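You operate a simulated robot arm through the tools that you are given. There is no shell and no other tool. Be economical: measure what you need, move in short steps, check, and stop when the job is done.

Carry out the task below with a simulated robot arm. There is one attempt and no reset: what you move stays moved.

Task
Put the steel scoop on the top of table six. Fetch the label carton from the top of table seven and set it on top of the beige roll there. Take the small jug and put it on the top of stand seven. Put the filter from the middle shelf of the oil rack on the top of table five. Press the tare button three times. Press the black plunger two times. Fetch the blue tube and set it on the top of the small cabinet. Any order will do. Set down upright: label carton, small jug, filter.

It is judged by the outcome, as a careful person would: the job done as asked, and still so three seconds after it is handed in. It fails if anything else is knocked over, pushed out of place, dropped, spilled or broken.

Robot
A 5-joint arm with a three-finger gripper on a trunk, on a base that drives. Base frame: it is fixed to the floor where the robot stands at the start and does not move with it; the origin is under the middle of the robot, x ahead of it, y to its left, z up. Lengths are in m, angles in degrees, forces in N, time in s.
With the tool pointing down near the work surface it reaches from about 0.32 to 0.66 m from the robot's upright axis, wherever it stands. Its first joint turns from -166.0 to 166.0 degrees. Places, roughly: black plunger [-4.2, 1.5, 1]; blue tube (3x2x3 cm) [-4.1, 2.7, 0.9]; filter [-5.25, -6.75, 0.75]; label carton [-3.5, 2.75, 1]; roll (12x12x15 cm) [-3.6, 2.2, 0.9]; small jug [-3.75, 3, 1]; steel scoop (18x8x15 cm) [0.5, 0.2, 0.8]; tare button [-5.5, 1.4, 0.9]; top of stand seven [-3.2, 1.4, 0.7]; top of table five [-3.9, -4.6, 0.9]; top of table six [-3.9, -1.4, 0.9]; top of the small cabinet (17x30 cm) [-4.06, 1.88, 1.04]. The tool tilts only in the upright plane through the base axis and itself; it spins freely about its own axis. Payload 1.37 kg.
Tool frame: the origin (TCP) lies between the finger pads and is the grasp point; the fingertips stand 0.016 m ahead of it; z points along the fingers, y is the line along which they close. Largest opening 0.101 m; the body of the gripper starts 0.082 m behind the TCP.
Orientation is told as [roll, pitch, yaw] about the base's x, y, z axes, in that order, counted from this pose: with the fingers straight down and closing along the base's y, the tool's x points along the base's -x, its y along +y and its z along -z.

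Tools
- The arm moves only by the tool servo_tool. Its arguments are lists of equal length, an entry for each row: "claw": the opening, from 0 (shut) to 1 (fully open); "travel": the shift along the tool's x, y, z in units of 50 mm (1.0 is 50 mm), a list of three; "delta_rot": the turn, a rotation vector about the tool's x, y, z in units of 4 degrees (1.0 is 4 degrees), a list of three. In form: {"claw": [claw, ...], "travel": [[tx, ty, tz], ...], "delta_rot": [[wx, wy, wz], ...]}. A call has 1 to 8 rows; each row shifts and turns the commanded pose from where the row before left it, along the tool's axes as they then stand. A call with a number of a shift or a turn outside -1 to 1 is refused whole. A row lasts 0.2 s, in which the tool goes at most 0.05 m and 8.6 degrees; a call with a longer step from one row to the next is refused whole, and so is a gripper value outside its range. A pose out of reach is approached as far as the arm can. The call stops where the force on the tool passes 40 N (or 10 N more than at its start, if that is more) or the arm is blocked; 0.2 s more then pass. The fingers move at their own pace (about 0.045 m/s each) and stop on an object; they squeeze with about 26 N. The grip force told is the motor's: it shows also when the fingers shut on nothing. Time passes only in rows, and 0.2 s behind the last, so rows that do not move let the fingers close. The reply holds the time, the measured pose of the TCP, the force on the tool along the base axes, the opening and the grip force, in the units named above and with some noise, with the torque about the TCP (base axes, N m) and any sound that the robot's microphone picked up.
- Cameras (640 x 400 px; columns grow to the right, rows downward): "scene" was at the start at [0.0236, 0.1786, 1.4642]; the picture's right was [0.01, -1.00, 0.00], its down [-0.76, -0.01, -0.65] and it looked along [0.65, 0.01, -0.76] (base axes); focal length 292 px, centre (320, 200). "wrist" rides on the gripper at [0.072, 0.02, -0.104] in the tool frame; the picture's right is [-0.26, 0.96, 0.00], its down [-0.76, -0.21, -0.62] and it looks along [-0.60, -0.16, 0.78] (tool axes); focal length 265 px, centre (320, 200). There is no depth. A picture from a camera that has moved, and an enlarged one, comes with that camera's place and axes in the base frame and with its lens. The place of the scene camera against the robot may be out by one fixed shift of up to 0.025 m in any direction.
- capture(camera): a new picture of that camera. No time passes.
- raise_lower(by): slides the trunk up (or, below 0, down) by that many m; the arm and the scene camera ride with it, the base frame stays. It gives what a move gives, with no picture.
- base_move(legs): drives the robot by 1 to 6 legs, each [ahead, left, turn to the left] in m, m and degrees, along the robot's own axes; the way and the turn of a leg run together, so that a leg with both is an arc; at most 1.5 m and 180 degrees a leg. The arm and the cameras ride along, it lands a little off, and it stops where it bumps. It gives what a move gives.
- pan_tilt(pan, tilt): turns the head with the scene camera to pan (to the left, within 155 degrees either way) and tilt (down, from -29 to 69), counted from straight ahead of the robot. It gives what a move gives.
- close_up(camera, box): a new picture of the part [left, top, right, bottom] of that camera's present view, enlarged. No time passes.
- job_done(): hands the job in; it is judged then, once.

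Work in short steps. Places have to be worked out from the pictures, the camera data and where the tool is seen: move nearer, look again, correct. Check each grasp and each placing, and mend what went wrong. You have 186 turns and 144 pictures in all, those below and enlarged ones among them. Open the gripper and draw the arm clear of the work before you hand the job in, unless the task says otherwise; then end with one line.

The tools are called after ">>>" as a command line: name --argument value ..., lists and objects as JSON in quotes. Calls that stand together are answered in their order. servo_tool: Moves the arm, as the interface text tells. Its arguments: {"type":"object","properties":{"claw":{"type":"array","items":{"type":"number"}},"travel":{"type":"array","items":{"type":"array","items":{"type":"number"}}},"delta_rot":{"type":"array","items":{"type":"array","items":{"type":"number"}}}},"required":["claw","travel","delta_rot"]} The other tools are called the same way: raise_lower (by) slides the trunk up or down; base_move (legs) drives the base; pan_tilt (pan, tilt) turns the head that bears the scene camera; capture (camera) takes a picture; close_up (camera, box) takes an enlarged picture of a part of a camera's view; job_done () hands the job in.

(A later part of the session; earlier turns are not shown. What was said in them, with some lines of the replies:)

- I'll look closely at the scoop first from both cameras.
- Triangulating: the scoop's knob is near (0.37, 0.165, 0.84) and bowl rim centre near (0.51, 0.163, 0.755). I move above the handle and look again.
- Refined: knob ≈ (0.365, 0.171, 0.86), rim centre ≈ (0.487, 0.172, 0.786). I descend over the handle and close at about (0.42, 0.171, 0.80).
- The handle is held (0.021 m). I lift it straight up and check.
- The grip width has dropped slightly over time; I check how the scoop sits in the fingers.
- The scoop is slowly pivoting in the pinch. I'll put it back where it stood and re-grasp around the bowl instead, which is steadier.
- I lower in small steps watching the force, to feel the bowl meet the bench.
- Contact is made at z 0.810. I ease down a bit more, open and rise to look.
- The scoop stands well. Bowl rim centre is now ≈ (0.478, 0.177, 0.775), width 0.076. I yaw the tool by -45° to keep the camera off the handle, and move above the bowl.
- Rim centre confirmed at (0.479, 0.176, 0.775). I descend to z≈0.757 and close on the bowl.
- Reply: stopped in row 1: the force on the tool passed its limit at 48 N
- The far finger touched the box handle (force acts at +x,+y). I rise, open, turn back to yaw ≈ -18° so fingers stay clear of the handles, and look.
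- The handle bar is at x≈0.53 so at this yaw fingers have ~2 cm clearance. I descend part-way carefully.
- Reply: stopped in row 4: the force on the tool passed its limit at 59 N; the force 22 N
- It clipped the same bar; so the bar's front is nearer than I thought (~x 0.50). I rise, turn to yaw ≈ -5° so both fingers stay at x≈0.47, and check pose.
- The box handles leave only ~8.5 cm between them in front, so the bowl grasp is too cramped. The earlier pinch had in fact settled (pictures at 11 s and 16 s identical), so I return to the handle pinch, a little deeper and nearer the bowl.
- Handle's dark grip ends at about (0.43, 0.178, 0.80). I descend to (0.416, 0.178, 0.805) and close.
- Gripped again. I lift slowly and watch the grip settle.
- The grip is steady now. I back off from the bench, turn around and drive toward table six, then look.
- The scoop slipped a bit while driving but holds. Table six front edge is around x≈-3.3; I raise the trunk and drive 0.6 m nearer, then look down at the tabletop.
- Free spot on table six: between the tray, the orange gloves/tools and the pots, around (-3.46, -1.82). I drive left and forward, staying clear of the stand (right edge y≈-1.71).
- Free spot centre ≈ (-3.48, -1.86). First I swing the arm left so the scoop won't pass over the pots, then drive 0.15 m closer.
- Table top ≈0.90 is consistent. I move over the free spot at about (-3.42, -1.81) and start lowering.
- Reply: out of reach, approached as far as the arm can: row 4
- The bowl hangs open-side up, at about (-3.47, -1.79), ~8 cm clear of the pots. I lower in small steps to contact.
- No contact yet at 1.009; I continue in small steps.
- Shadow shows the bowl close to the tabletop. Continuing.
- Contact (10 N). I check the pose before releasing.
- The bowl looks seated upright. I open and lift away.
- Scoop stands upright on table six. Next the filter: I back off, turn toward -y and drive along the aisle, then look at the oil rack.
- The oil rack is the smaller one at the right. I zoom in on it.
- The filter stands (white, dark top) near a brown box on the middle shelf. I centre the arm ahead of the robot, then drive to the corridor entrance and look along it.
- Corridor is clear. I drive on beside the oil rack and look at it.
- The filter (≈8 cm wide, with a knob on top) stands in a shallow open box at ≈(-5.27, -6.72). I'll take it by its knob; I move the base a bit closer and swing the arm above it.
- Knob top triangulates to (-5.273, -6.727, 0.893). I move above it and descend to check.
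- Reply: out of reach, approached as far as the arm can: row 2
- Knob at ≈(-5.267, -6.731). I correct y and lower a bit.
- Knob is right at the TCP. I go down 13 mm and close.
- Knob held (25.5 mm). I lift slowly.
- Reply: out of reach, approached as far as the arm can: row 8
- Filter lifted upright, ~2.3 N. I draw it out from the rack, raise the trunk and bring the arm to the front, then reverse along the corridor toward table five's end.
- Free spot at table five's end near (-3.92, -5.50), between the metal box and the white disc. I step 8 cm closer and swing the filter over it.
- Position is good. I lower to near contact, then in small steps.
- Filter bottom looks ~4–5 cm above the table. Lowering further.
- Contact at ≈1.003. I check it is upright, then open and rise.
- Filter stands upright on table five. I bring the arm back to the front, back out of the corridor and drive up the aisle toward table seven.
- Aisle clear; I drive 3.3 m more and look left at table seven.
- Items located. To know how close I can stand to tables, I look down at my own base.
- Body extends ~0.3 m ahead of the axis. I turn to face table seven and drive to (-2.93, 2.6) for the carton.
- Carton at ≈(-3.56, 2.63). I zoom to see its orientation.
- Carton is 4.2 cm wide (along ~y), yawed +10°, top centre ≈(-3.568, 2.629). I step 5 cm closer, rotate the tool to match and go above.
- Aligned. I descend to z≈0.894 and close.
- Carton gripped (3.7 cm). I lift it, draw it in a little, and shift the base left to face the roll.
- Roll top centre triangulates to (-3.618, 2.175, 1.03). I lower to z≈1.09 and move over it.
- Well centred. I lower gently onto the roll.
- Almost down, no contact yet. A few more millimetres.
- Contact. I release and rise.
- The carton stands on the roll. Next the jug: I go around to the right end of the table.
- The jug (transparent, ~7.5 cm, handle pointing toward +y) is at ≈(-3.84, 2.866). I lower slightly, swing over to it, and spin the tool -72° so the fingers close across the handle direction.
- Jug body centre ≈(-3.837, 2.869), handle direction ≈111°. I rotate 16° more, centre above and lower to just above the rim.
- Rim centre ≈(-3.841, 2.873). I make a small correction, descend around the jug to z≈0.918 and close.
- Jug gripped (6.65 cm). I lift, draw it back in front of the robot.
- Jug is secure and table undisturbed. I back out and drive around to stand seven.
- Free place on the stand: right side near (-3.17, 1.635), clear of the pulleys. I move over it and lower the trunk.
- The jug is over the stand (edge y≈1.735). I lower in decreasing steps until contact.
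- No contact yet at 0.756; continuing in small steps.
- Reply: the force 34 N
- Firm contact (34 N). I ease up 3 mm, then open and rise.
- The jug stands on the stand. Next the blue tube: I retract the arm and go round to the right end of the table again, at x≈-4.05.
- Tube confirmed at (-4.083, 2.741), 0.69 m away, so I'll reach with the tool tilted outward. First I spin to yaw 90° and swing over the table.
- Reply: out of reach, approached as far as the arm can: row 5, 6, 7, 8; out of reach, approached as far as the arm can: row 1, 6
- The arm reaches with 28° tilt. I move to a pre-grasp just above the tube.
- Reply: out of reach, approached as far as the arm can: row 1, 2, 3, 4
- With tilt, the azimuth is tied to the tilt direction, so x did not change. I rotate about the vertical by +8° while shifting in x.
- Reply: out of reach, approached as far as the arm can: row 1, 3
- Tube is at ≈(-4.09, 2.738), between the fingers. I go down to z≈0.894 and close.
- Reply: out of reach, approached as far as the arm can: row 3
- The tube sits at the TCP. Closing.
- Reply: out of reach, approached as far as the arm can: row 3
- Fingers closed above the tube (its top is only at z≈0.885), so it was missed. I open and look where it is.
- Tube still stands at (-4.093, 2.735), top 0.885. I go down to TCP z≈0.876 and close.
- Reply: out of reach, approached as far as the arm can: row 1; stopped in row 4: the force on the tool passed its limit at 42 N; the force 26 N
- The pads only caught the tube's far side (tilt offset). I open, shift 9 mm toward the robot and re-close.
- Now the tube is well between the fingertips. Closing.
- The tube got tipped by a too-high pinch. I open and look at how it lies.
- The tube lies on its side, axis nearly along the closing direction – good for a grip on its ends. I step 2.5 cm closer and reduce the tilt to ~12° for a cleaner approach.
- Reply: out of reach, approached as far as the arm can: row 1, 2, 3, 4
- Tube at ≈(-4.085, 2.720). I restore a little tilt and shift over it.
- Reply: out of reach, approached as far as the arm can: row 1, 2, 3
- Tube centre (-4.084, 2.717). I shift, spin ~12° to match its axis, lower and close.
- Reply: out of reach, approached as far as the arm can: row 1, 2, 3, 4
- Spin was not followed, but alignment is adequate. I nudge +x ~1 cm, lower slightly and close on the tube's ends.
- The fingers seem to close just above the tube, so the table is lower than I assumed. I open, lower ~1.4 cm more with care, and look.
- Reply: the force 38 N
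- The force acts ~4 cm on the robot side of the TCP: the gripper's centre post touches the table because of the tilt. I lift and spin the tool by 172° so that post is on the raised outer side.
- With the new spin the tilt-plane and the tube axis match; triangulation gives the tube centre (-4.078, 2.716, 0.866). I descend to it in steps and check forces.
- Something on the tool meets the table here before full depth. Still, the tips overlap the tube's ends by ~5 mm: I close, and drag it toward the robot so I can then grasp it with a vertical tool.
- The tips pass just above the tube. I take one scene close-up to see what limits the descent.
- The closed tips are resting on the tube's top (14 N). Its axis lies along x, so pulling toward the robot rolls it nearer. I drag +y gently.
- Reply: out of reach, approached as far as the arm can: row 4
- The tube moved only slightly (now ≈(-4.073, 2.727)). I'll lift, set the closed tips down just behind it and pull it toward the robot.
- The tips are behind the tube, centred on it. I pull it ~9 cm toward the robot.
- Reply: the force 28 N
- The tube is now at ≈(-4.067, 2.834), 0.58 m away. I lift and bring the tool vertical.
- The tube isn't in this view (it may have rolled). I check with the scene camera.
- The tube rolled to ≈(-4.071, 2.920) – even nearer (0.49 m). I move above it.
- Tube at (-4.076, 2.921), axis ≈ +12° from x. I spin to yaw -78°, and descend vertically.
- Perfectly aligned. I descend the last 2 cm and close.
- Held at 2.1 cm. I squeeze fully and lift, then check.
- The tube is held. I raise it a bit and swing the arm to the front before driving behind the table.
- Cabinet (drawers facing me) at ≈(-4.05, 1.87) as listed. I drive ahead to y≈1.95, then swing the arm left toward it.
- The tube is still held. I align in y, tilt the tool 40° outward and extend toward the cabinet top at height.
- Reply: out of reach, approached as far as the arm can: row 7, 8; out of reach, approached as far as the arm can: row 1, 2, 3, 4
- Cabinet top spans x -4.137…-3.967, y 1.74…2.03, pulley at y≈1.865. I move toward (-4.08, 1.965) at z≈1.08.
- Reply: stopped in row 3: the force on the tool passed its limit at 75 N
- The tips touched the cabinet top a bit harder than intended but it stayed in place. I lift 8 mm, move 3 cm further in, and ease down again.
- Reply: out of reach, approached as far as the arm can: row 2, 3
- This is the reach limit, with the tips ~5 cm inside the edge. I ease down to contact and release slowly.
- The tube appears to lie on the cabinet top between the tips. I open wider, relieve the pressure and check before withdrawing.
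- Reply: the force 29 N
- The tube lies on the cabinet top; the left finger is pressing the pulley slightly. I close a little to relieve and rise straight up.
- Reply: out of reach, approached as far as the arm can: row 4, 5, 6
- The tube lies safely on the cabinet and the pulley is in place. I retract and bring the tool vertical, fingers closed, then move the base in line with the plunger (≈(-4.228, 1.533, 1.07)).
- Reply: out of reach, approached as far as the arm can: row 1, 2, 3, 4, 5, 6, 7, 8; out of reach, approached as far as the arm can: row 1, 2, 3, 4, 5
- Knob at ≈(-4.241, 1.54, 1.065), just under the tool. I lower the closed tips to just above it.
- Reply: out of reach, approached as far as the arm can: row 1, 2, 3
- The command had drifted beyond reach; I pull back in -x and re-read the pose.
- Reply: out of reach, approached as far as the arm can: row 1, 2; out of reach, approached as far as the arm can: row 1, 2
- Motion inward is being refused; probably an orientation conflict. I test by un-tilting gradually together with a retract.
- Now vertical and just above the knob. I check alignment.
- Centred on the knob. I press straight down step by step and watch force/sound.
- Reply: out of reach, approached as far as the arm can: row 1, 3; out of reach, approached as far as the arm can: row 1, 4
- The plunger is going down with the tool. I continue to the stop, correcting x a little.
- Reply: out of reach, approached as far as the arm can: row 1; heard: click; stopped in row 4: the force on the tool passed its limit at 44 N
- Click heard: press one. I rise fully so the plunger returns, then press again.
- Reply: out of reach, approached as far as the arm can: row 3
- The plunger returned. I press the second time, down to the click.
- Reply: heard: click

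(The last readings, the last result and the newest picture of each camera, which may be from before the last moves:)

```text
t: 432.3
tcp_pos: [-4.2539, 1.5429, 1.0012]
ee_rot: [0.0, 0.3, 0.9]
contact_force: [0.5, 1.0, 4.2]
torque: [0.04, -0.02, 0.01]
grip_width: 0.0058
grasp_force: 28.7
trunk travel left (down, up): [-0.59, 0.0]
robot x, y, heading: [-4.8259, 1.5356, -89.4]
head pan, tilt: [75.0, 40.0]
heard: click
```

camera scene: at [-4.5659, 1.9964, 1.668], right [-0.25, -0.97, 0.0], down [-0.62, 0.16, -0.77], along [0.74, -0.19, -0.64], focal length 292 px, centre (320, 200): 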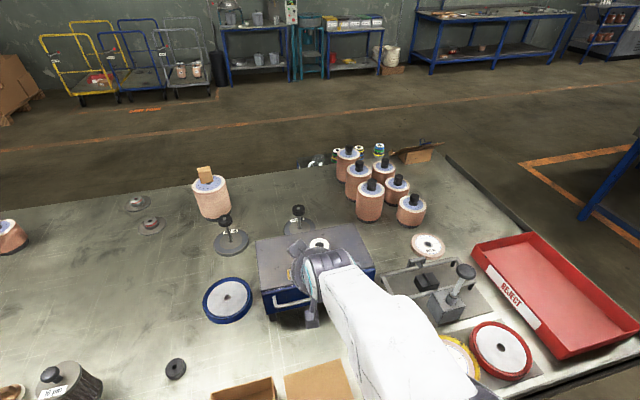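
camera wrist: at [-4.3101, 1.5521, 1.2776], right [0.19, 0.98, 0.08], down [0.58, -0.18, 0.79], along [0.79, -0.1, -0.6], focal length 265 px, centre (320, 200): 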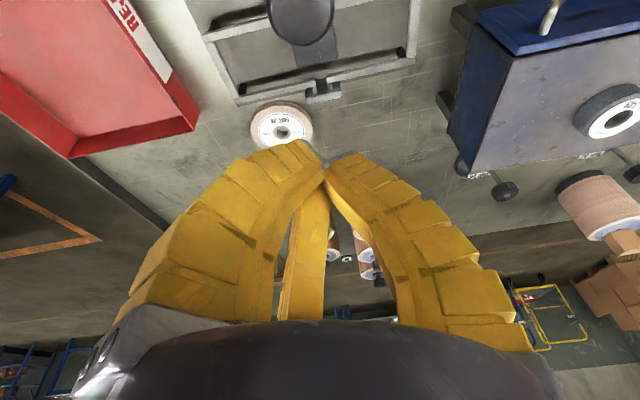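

Second click heard. I rise clear of the plunger and look toward the scale for the tare button.

>>> servo_tool --claw '[0, 0, 0, 0, 0, 0]' --travel '[[0, 0, -0.4], [0, 0, -0.4], [0, 0, -0.5], [0, 0, -0.5], [0.4, 0, -0.5], [0.6, 0, -0.3]]' --delta_rot '[[0, 0, 0], [0, 0, 0], [0, 0, 0], [0, 0, 0], [0, 0, 0], [0, 0, 0]]'

>>> pan_tilt --pan -85 --tilt 48

>>> capture --camera "scene"

```text
t: 433.7
tcp_pos: [-4.307, 1.5413, 1.1323]
ee_rot: [0.0, 0.1, 0.7]
contact_force: [0.2, 0.5, 0.1]
torque: [0.03, -0.02, 0.02]
grip_width: 0.0001
grasp_force: 28.0
trunk travel left (down, up): [-0.59, 0.0]
robot x, y, heading: [-4.8271, 1.5311, -89.7]
head pan, tilt: [75.0, 40.0]
```

```text
t: 436.1
tcp_pos: [-4.3045, 1.5427, 1.1322]
ee_rot: [-0.1, 0.1, 0.8]
contact_force: [0.7, 0.6, -0.3]
torque: [0.0, 0.03, -0.01]
grip_width: 0.0
grasp_force: 28.1
trunk travel left (down, up): [-0.59, 0.0]
robot x, y, heading: [-4.8268, 1.5373, -89.4]
head pan, tilt: [-85.0, 48.0]
```

```text
5 pictures are left
camera scene: at [-4.7235, 1.5927, 1.6566], right [-0.1, 1.0, 0.0], down [0.74, 0.07, -0.67], along [-0.67, -0.06, -0.74], focal length 292 px, centre (320, 200)
```

scene: 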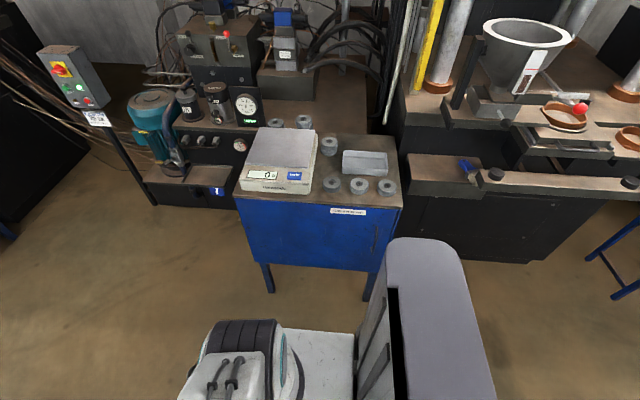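

The scale's blue tare button is at ≈(-5.51, 1.424, ~0.91). I shift the base 0.12 m toward the cart and swing the arm around the front to it.

>>> base_move --legs '[[0, -0.12, 0]]'

>>> servo_tool --claw '[0, 0, 0, 0, 0, 0, 0, 0]' --travel '[[0.5, -0.825, 0], [0.5, -0.825, 0], [0.5, -0.825, 0], [0.5, -0.825, 0], [0.5, -0.825, 0], [0.5, -0.825, 0], [0.5, -0.825, 0], [0.5, -0.825, 0]]' --delta_rot '[[0, 0, 0], [0, 0, 0], [0, 0, 0], [0, 0, 0], [0, 0, 0], [0, 0, 0], [0, 0, 0], [0, 0, 0]]'

>>> servo_tool --claw '[0, 0, 0, 0, 0, 0, 0]' --travel '[[0.914, -0.343, 0], [0.914, -0.343, 0], [0.914, -0.343, 0], [0.914, -0.343, 0], [0.914, -0.343, 0], [0.914, -0.343, 0], [0.914, -0.343, 0]]' --delta_rot '[[0, 0, 0], [0, 0, 0], [0, 0, 0], [0, 0, 0], [0, 0, 0], [0, 0, 0], [0, 0, 0]]'

>>> servo_tool --claw '[0, 0, 0, 0, 0, 0, 0, 0]' --travel '[[0, 0, 0], [0, 0, 0], [0, 0, 0], [0, 0, 0], [0, 0, 0], [0, 0, 0], [0, 0, 0], [0, 0, 0]]' --delta_rot '[[0, 0, 1], [0, 0, 1], [0, 0, 1], [0, 0, 1], [0, 0, 1], [0, 0, 1], [0, 0, 1], [0, 0, 1]]'

>>> servo_tool --claw '[0, 0, 0, 0, 0, 0, 0, 0]' --travel '[[0, 0, 0], [0, 0, 0], [0, 0, 0], [0, 0, 0], [0, 0, 0], [0, 0, 0], [0, 0, 0], [0, 0, 0]]' --delta_rot '[[0, 0, 1], [0, 0, 1], [0, 0, 1], [0, 0, 1], [0, 0, 1], [0, 0, 1], [0, 0, 1], [0, 0, 1]]'

>>> servo_tool --claw '[0, 0, 0, 0, 0, 0, 0]' --travel '[[0, 0, 0], [0, 0, 0], [0, 0, 0], [0, 0, 0], [0, 0, 0], [0, 0, 0], [0, 0, 0]]' --delta_rot '[[0, 0, 1], [0, 0, 1], [0, 0, 1], [0, 0, 1], [0, 0, 1], [0, 0, 1], [0, 0, 0.7]]'

```text
t: 437.4
tcp_pos: [-4.426, 1.5391, 1.1339]
ee_rot: [0.0, 0.0, 0.8]
contact_force: [-0.5, 0.5, 0.0]
torque: [0.01, -0.05, -0.02]
grip_width: 0.0
grasp_force: 27.9
trunk travel left (down, up): [-0.59, 0.0]
robot x, y, heading: [-4.9438, 1.5341, -89.5]
head pan, tilt: [-85.0, 48.0]
```

```text
t: 439.2
tcp_pos: [-4.6215, 1.2087, 1.1333]
ee_rot: [0.1, 0.0, 0.8]
contact_force: [-0.5, -0.6, -0.7]
torque: [0.0, 0.02, 0.02]
grip_width: 0.0
grasp_force: 28.7
trunk travel left (down, up): [-0.59, 0.0]
robot x, y, heading: [-4.948, 1.5349, -89.4]
head pan, tilt: [-85.0, 48.0]
```

```text
t: 440.8
tcp_pos: [-4.9408, 1.0841, 1.1315]
ee_rot: [0.1, 0.0, 0.8]
contact_force: [-0.9, -0.2, 0.0]
torque: [0.01, -0.08, -0.01]
grip_width: 0.0
grasp_force: 28.4
trunk travel left (down, up): [-0.59, 0.0]
robot x, y, heading: [-4.9468, 1.5354, -89.8]
head pan, tilt: [-85.0, 48.0]
```

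```text
t: 442.6
tcp_pos: [-4.9381, 1.0845, 1.1328]
ee_rot: [-0.1, 0.0, -31.3]
contact_force: [0.1, 0.5, 0.3]
torque: [0.04, 0.0, -0.02]
grip_width: 0.0
grasp_force: 28.0
trunk travel left (down, up): [-0.59, 0.0]
robot x, y, heading: [-4.9474, 1.5357, -89.5]
head pan, tilt: [-85.0, 48.0]
```

```text
t: 444.4
tcp_pos: [-4.9388, 1.0839, 1.1328]
ee_rot: [-0.1, -0.1, -63.3]
contact_force: [0.1, -0.7, -0.4]
torque: [0.02, 0.0, 0.01]
grip_width: 0.0001
grasp_force: 28.0
trunk travel left (down, up): [-0.59, 0.0]
robot x, y, heading: [-4.9464, 1.537, -89.6]
head pan, tilt: [-85.0, 48.0]
```

```text
t: 446.0
tcp_pos: [-4.9381, 1.0834, 1.1335]
ee_rot: [0.0, 0.0, -90.1]
contact_force: [0.1, 0.2, 0.1]
torque: [0.0, 0.01, -0.01]
grip_width: 0.0
grasp_force: 28.2
trunk travel left (down, up): [-0.59, 0.0]
robot x, y, heading: [-4.9516, 1.5344, -89.4]
head pan, tilt: [-85.0, 48.0]
```

Arm is at the front. I continue the swing to above the scale.

>>> servo_tool --claw '[0, 0, 0, 0, 0, 0, 0, 0]' --travel '[[0.318, -0.85, 0], [0.318, -0.85, 0], [0.318, -0.85, 0], [0.318, -0.85, 0], [0.318, -0.85, 0], [0.318, -0.85, 0], [0.318, -0.85, 0], [0.318, -0.85, 0]]' --delta_rot '[[0, 0, 0], [0, 0, 0], [0, 0, 0], [0, 0, 0], [0, 0, 0], [0, 0, 0], [0, 0, 0], [0, 0, 0]]'

>>> servo_tool --claw '[0, 0, 0, 0, 0, 0, 0]' --travel '[[0.611, -0.606, 0], [0.611, -0.606, 0], [0.611, -0.606, 0.2], [0.611, -0.606, 0.3], [0.611, -0.606, 0.3], [0.611, -0.606, 0.3], [0.611, -0.606, 0.3]]' --delta_rot '[[0, 0, 0], [0, 0, 0], [0, 0, 0], [0, 0, 0], [0, 0, 0], [0, 0, 0], [0, 0, 0]]'

>>> capture --camera "wrist"

```text
t: 447.8
tcp_pos: [-5.2789, 1.2128, 1.1328]
ee_rot: [0.0, 0.0, -90.0]
contact_force: [0.0, 0.1, 0.0]
torque: [-0.01, -0.03, 0.0]
grip_width: 0.0
grasp_force: 27.7
trunk travel left (down, up): [-0.59, 0.0]
robot x, y, heading: [-4.9474, 1.5366, -89.5]
head pan, tilt: [-85.0, 48.0]
```

```text
t: 449.4
tcp_pos: [-5.4915, 1.4261, 1.0621]
ee_rot: [0.0, 0.1, -90.0]
contact_force: [0.1, -0.2, -0.6]
torque: [-0.01, -0.02, -0.04]
grip_width: 0.0
grasp_force: 27.9
trunk travel left (down, up): [-0.59, 0.0]
robot x, y, heading: [-4.9442, 1.5329, -89.5]
head pan, tilt: [-85.0, 48.0]
```

```text
4 pictures are left
camera wrist: at [-5.4724, 1.4994, 1.1649], right [0.96, -0.26, 0.0], down [-0.21, -0.76, 0.62], along [-0.16, -0.6, -0.78], focal length 265 px, centre (320, 200)
```

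wrist: 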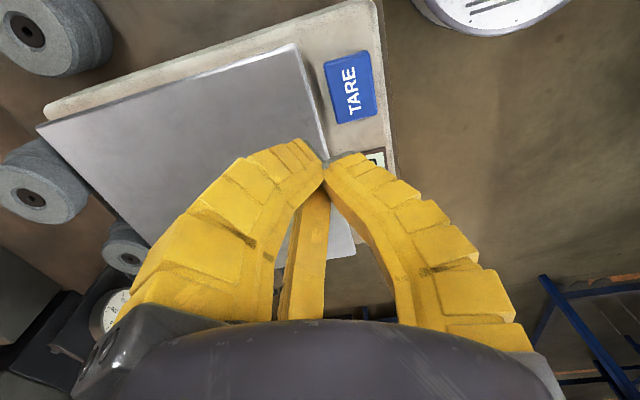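

TARE button triangulates to ≈(-5.465, 1.437, 0.955). I align above it and lower, watching force.

>>> servo_tool --claw '[0, 0, 0, 0]' --travel '[[0.22, 0.53, 0], [0, 0, 0.5], [0, 0, 0.4], [0, 0, 0.3]]' --delta_rot '[[0, 0, 0], [0, 0, 0], [0, 0, 0], [0, 0, 0]]'

>>> capture --camera "wrist"

```text
t: 450.4
tcp_pos: [-5.4645, 1.4374, 1.0022]
ee_rot: [0.0, 0.0, -89.9]
contact_force: [-0.1, 0.6, -0.1]
torque: [0.03, -0.03, 0.01]
grip_width: 0.0
grasp_force: 28.2
trunk travel left (down, up): [-0.59, 0.0]
robot x, y, heading: [-4.9469, 1.5344, -89.5]
head pan, tilt: [-85.0, 48.0]
```

```text
3 pictures are left
camera wrist: at [-5.4453, 1.5096, 1.1052], right [0.96, -0.26, 0.0], down [-0.21, -0.76, 0.62], along [-0.16, -0.6, -0.78], focal length 265 px, centre (320, 200)
```

wrist: 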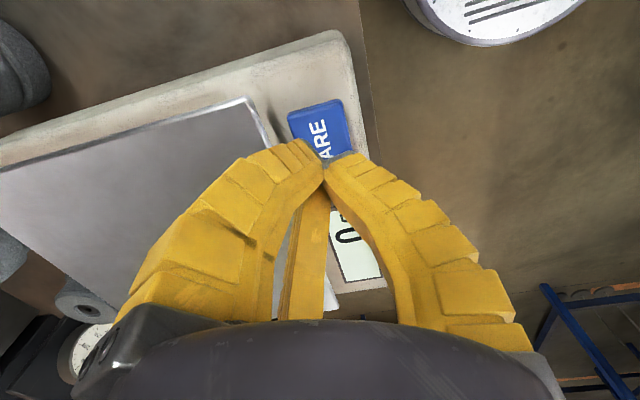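

Aligned. I press down in small steps.

>>> servo_tool --claw '[0, 0, 0, 0, 0]' --travel '[[0, 0, 0.2], [0, 0, 0.15], [0, 0, 0.12], [0, 0, 0.08], [0, 0, 0.08]]' --delta_rot '[[0, 0, 0], [0, 0, 0], [0, 0, 0], [0, 0, 0], [0, 0, 0]]'

```text
t: 451.6
tcp_pos: [-5.4644, 1.4353, 0.9714]
ee_rot: [0.0, 0.0, -89.9]
contact_force: [-0.8, -0.3, -0.2]
torque: [0.0, 0.03, 0.01]
grip_width: 0.0
grasp_force: 28.4
trunk travel left (down, up): [-0.59, 0.0]
robot x, y, heading: [-4.9452, 1.537, -89.6]
head pan, tilt: [-85.0, 48.0]
```

>>> servo_tool --claw '[0, 0, 0, 0, 0]' --travel '[[0, 0, 0.08], [0, 0, 0.08], [0, 0, 0.08], [0, 0, 0.06], [0, 0, 0.06]]' --delta_rot '[[0, 0, 0], [0, 0, 0], [0, 0, 0], [0, 0, 0], [0, 0, 0]]'

```text
t: 452.8
tcp_pos: [-5.4646, 1.4355, 0.9549]
ee_rot: [-0.2, 0.0, -90.1]
contact_force: [1.6, 0.0, 10.6]
torque: [-0.04, -0.03, 0.01]
grip_width: 0.006
grasp_force: 27.4
trunk travel left (down, up): [-0.59, 0.0]
robot x, y, heading: [-4.9494, 1.5339, -89.5]
head pan, tilt: [-85.0, 48.0]
heard: click
```

First tare click. I lift 2 cm to release.

>>> servo_tool --claw '[0, 0, 0, 0]' --travel '[[0, 0, -0.2], [0, 0, -0.25], [0, 0, 0], [0, 0, 0]]' --delta_rot '[[0, 0, 0], [0, 0, 0], [0, 0, 0], [0, 0, 0]]'

>>> servo_tool --claw '[0, 0, 0, 0, 0]' --travel '[[0, 0, 0.15], [0, 0, 0.1], [0, 0, 0.08], [0, 0, 0.07], [0, 0, 0.05]]' --delta_rot '[[0, 0, 0], [0, 0, 0], [0, 0, 0], [0, 0, 0], [0, 0, 0]]'

```text
t: 453.8
tcp_pos: [-5.4645, 1.4365, 0.9753]
ee_rot: [-0.1, 0.0, -90.0]
contact_force: [-0.8, 0.6, 1.0]
torque: [0.02, -0.02, -0.03]
grip_width: 0.0
grasp_force: 28.1
trunk travel left (down, up): [-0.59, 0.0]
robot x, y, heading: [-4.9492, 1.5349, -89.7]
head pan, tilt: [-85.0, 48.0]
```

```text
t: 455.0
tcp_pos: [-5.4652, 1.4369, 0.9562]
ee_rot: [-0.2, -0.1, -90.0]
contact_force: [1.4, -0.4, 11.4]
torque: [0.02, -0.01, 0.01]
grip_width: 0.0063
grasp_force: 27.7
trunk travel left (down, up): [-0.59, 0.0]
robot x, y, heading: [-4.9486, 1.5358, -89.6]
head pan, tilt: [-85.0, 48.0]
heard: click
```

Second click. I release and press a third time.

>>> servo_tool --claw '[0, 0, 0, 0]' --travel '[[0, 0, -0.2], [0, 0, -0.25], [0, 0, 0], [0, 0, 0]]' --delta_rot '[[0, 0, 0], [0, 0, 0], [0, 0, 0], [0, 0, 0]]'

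>>> servo_tool --claw '[0, 0, 0, 0, 0]' --travel '[[0, 0, 0.15], [0, 0, 0.1], [0, 0, 0.08], [0, 0, 0.07], [0, 0, 0.05]]' --delta_rot '[[0, 0, 0], [0, 0, 0], [0, 0, 0], [0, 0, 0], [0, 0, 0]]'

```text
t: 456.0
tcp_pos: [-5.4643, 1.437, 0.9767]
ee_rot: [0.0, -0.1, -90.0]
contact_force: [-0.2, -0.4, -0.1]
torque: [0.02, 0.01, 0.01]
grip_width: 0.0
grasp_force: 27.9
trunk travel left (down, up): [-0.59, 0.0]
robot x, y, heading: [-4.9459, 1.5358, -89.3]
head pan, tilt: [-85.0, 48.0]
```

```text
t: 457.2
tcp_pos: [-5.4648, 1.4357, 0.9551]
ee_rot: [-0.2, 0.1, -90.1]
contact_force: [2.1, -1.4, 12.5]
torque: [0.0, -0.05, -0.04]
grip_width: 0.0059
grasp_force: 28.5
trunk travel left (down, up): [-0.59, 0.0]
robot x, y, heading: [-4.9477, 1.5343, -89.5]
head pan, tilt: [-85.0, 48.0]
heard: click
```

Three tare clicks. I rise, swing the arm clear to the front, open the gripper and take a final look at the table.

>>> servo_tool --claw '[0, 0, 0, 0, 0.3, 0.6, 0.6, 0.6]' --travel '[[0, 0, -0.4], [0, 0, -0.8], [0, 0, -0.9], [0, 0, -0.9], [-0.611, 0.606, 0], [-0.611, 0.606, 0], [-0.611, 0.606, 0], [-0.611, 0.606, 0]]' --delta_rot '[[0, 0, 0], [0, 0, 0], [0, 0, 0], [0, 0, 0], [0, 0, 0], [0, 0, 0], [0, 0, 0], [0, 0, 0]]'

>>> servo_tool --claw '[0.6, 0.6, 0.6, 0.6, 0.6, 0.6, 0.6, 0.6]' --travel '[[-0.611, 0.606, 0], [-0.611, 0.606, 0], [-0.611, 0.606, 0], [-0.318, 0.85, 0], [-0.318, 0.85, 0], [-0.318, 0.85, 0], [-0.318, 0.85, 0], [-0.318, 0.85, 0]]' --delta_rot '[[0, 0, 0], [0, 0, 0], [0, 0, 0], [0, 0, 0], [0, 0, 0], [0, 0, 0], [0, 0, 0], [0, 0, 0]]'

>>> pan_tilt --pan 105 --tilt 32

>>> capture --camera "scene"

```text
t: 459.0
tcp_pos: [-5.342, 1.3124, 1.1032]
ee_rot: [-0.1, -0.1, -90.0]
contact_force: [-0.2, -0.4, 0.6]
torque: [-0.02, -0.02, 0.02]
grip_width: 0.0641
grasp_force: 2.3
trunk travel left (down, up): [-0.59, 0.0]
robot x, y, heading: [-4.9505, 1.5374, -89.4]
head pan, tilt: [-85.0, 48.0]
```

```text
t: 460.8
tcp_pos: [-5.0392, 1.1418, 1.1031]
ee_rot: [0.0, 0.0, -89.9]
contact_force: [-0.2, -0.1, 0.4]
torque: [0.01, 0.03, 0.03]
grip_width: 0.0637
grasp_force: 2.3
trunk travel left (down, up): [-0.59, 0.0]
robot x, y, heading: [-4.9471, 1.5324, -89.5]
head pan, tilt: [-85.0, 48.0]
```

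```text
t: 463.6
tcp_pos: [-5.0397, 1.1428, 1.1032]
ee_rot: [0.0, 0.0, -90.0]
contact_force: [1.1, -0.3, 0.3]
torque: [0.01, -0.05, -0.01]
grip_width: 0.0641
grasp_force: 2.5
trunk travel left (down, up): [-0.59, 0.0]
robot x, y, heading: [-4.9501, 1.5356, -89.4]
head pan, tilt: [105.0, 32.0]
```

```text
2 pictures are left
camera scene: at [-4.6791, 1.623, 1.6803], right [0.27, -0.96, 0.0], down [-0.51, -0.14, -0.85], along [0.82, 0.23, -0.53], focal length 292 px, centre (320, 200)
```

scene: 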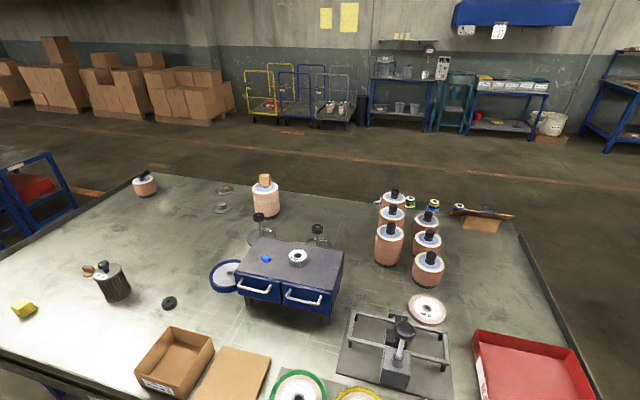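

Tube on the cabinet, carton on the roll, everything in place. One close-up to verify the items near where I worked.

>>> close_up --camera "scene" --box '[60, 220, 360, 330]'

```text
2.13 times, centred on (210, 275) of scene
camera zoom: at [-4.6791, 1.623, 1.6803], right [0.27, -0.96, 0.0], down [-0.51, -0.14, -0.85], along [0.82, 0.23, -0.53], focal length 624 px, centre (555, 40)
```

zoom: 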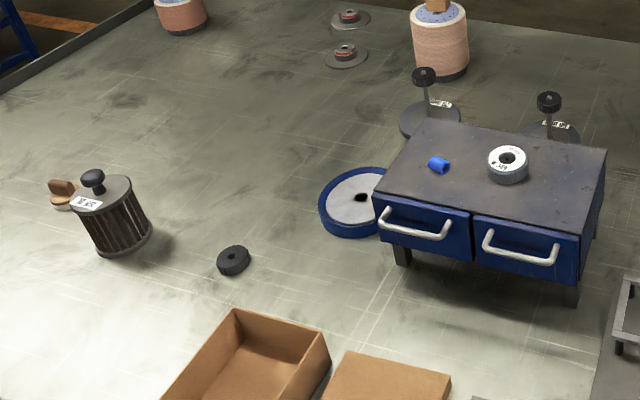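

Everything is in place and the arm is clear with the gripper open, so I hand the job in.

>>> job_done

```text
The job is handed in.
```

All seven parts are done and handed in: the scoop, carton, jug, filter and tube are set down where asked, with clicks heard for three tare presses and two plunger presses. The blue tube tipped over while I was picking it up and rolled on table seven, so it lies on its side on the small cabinet.
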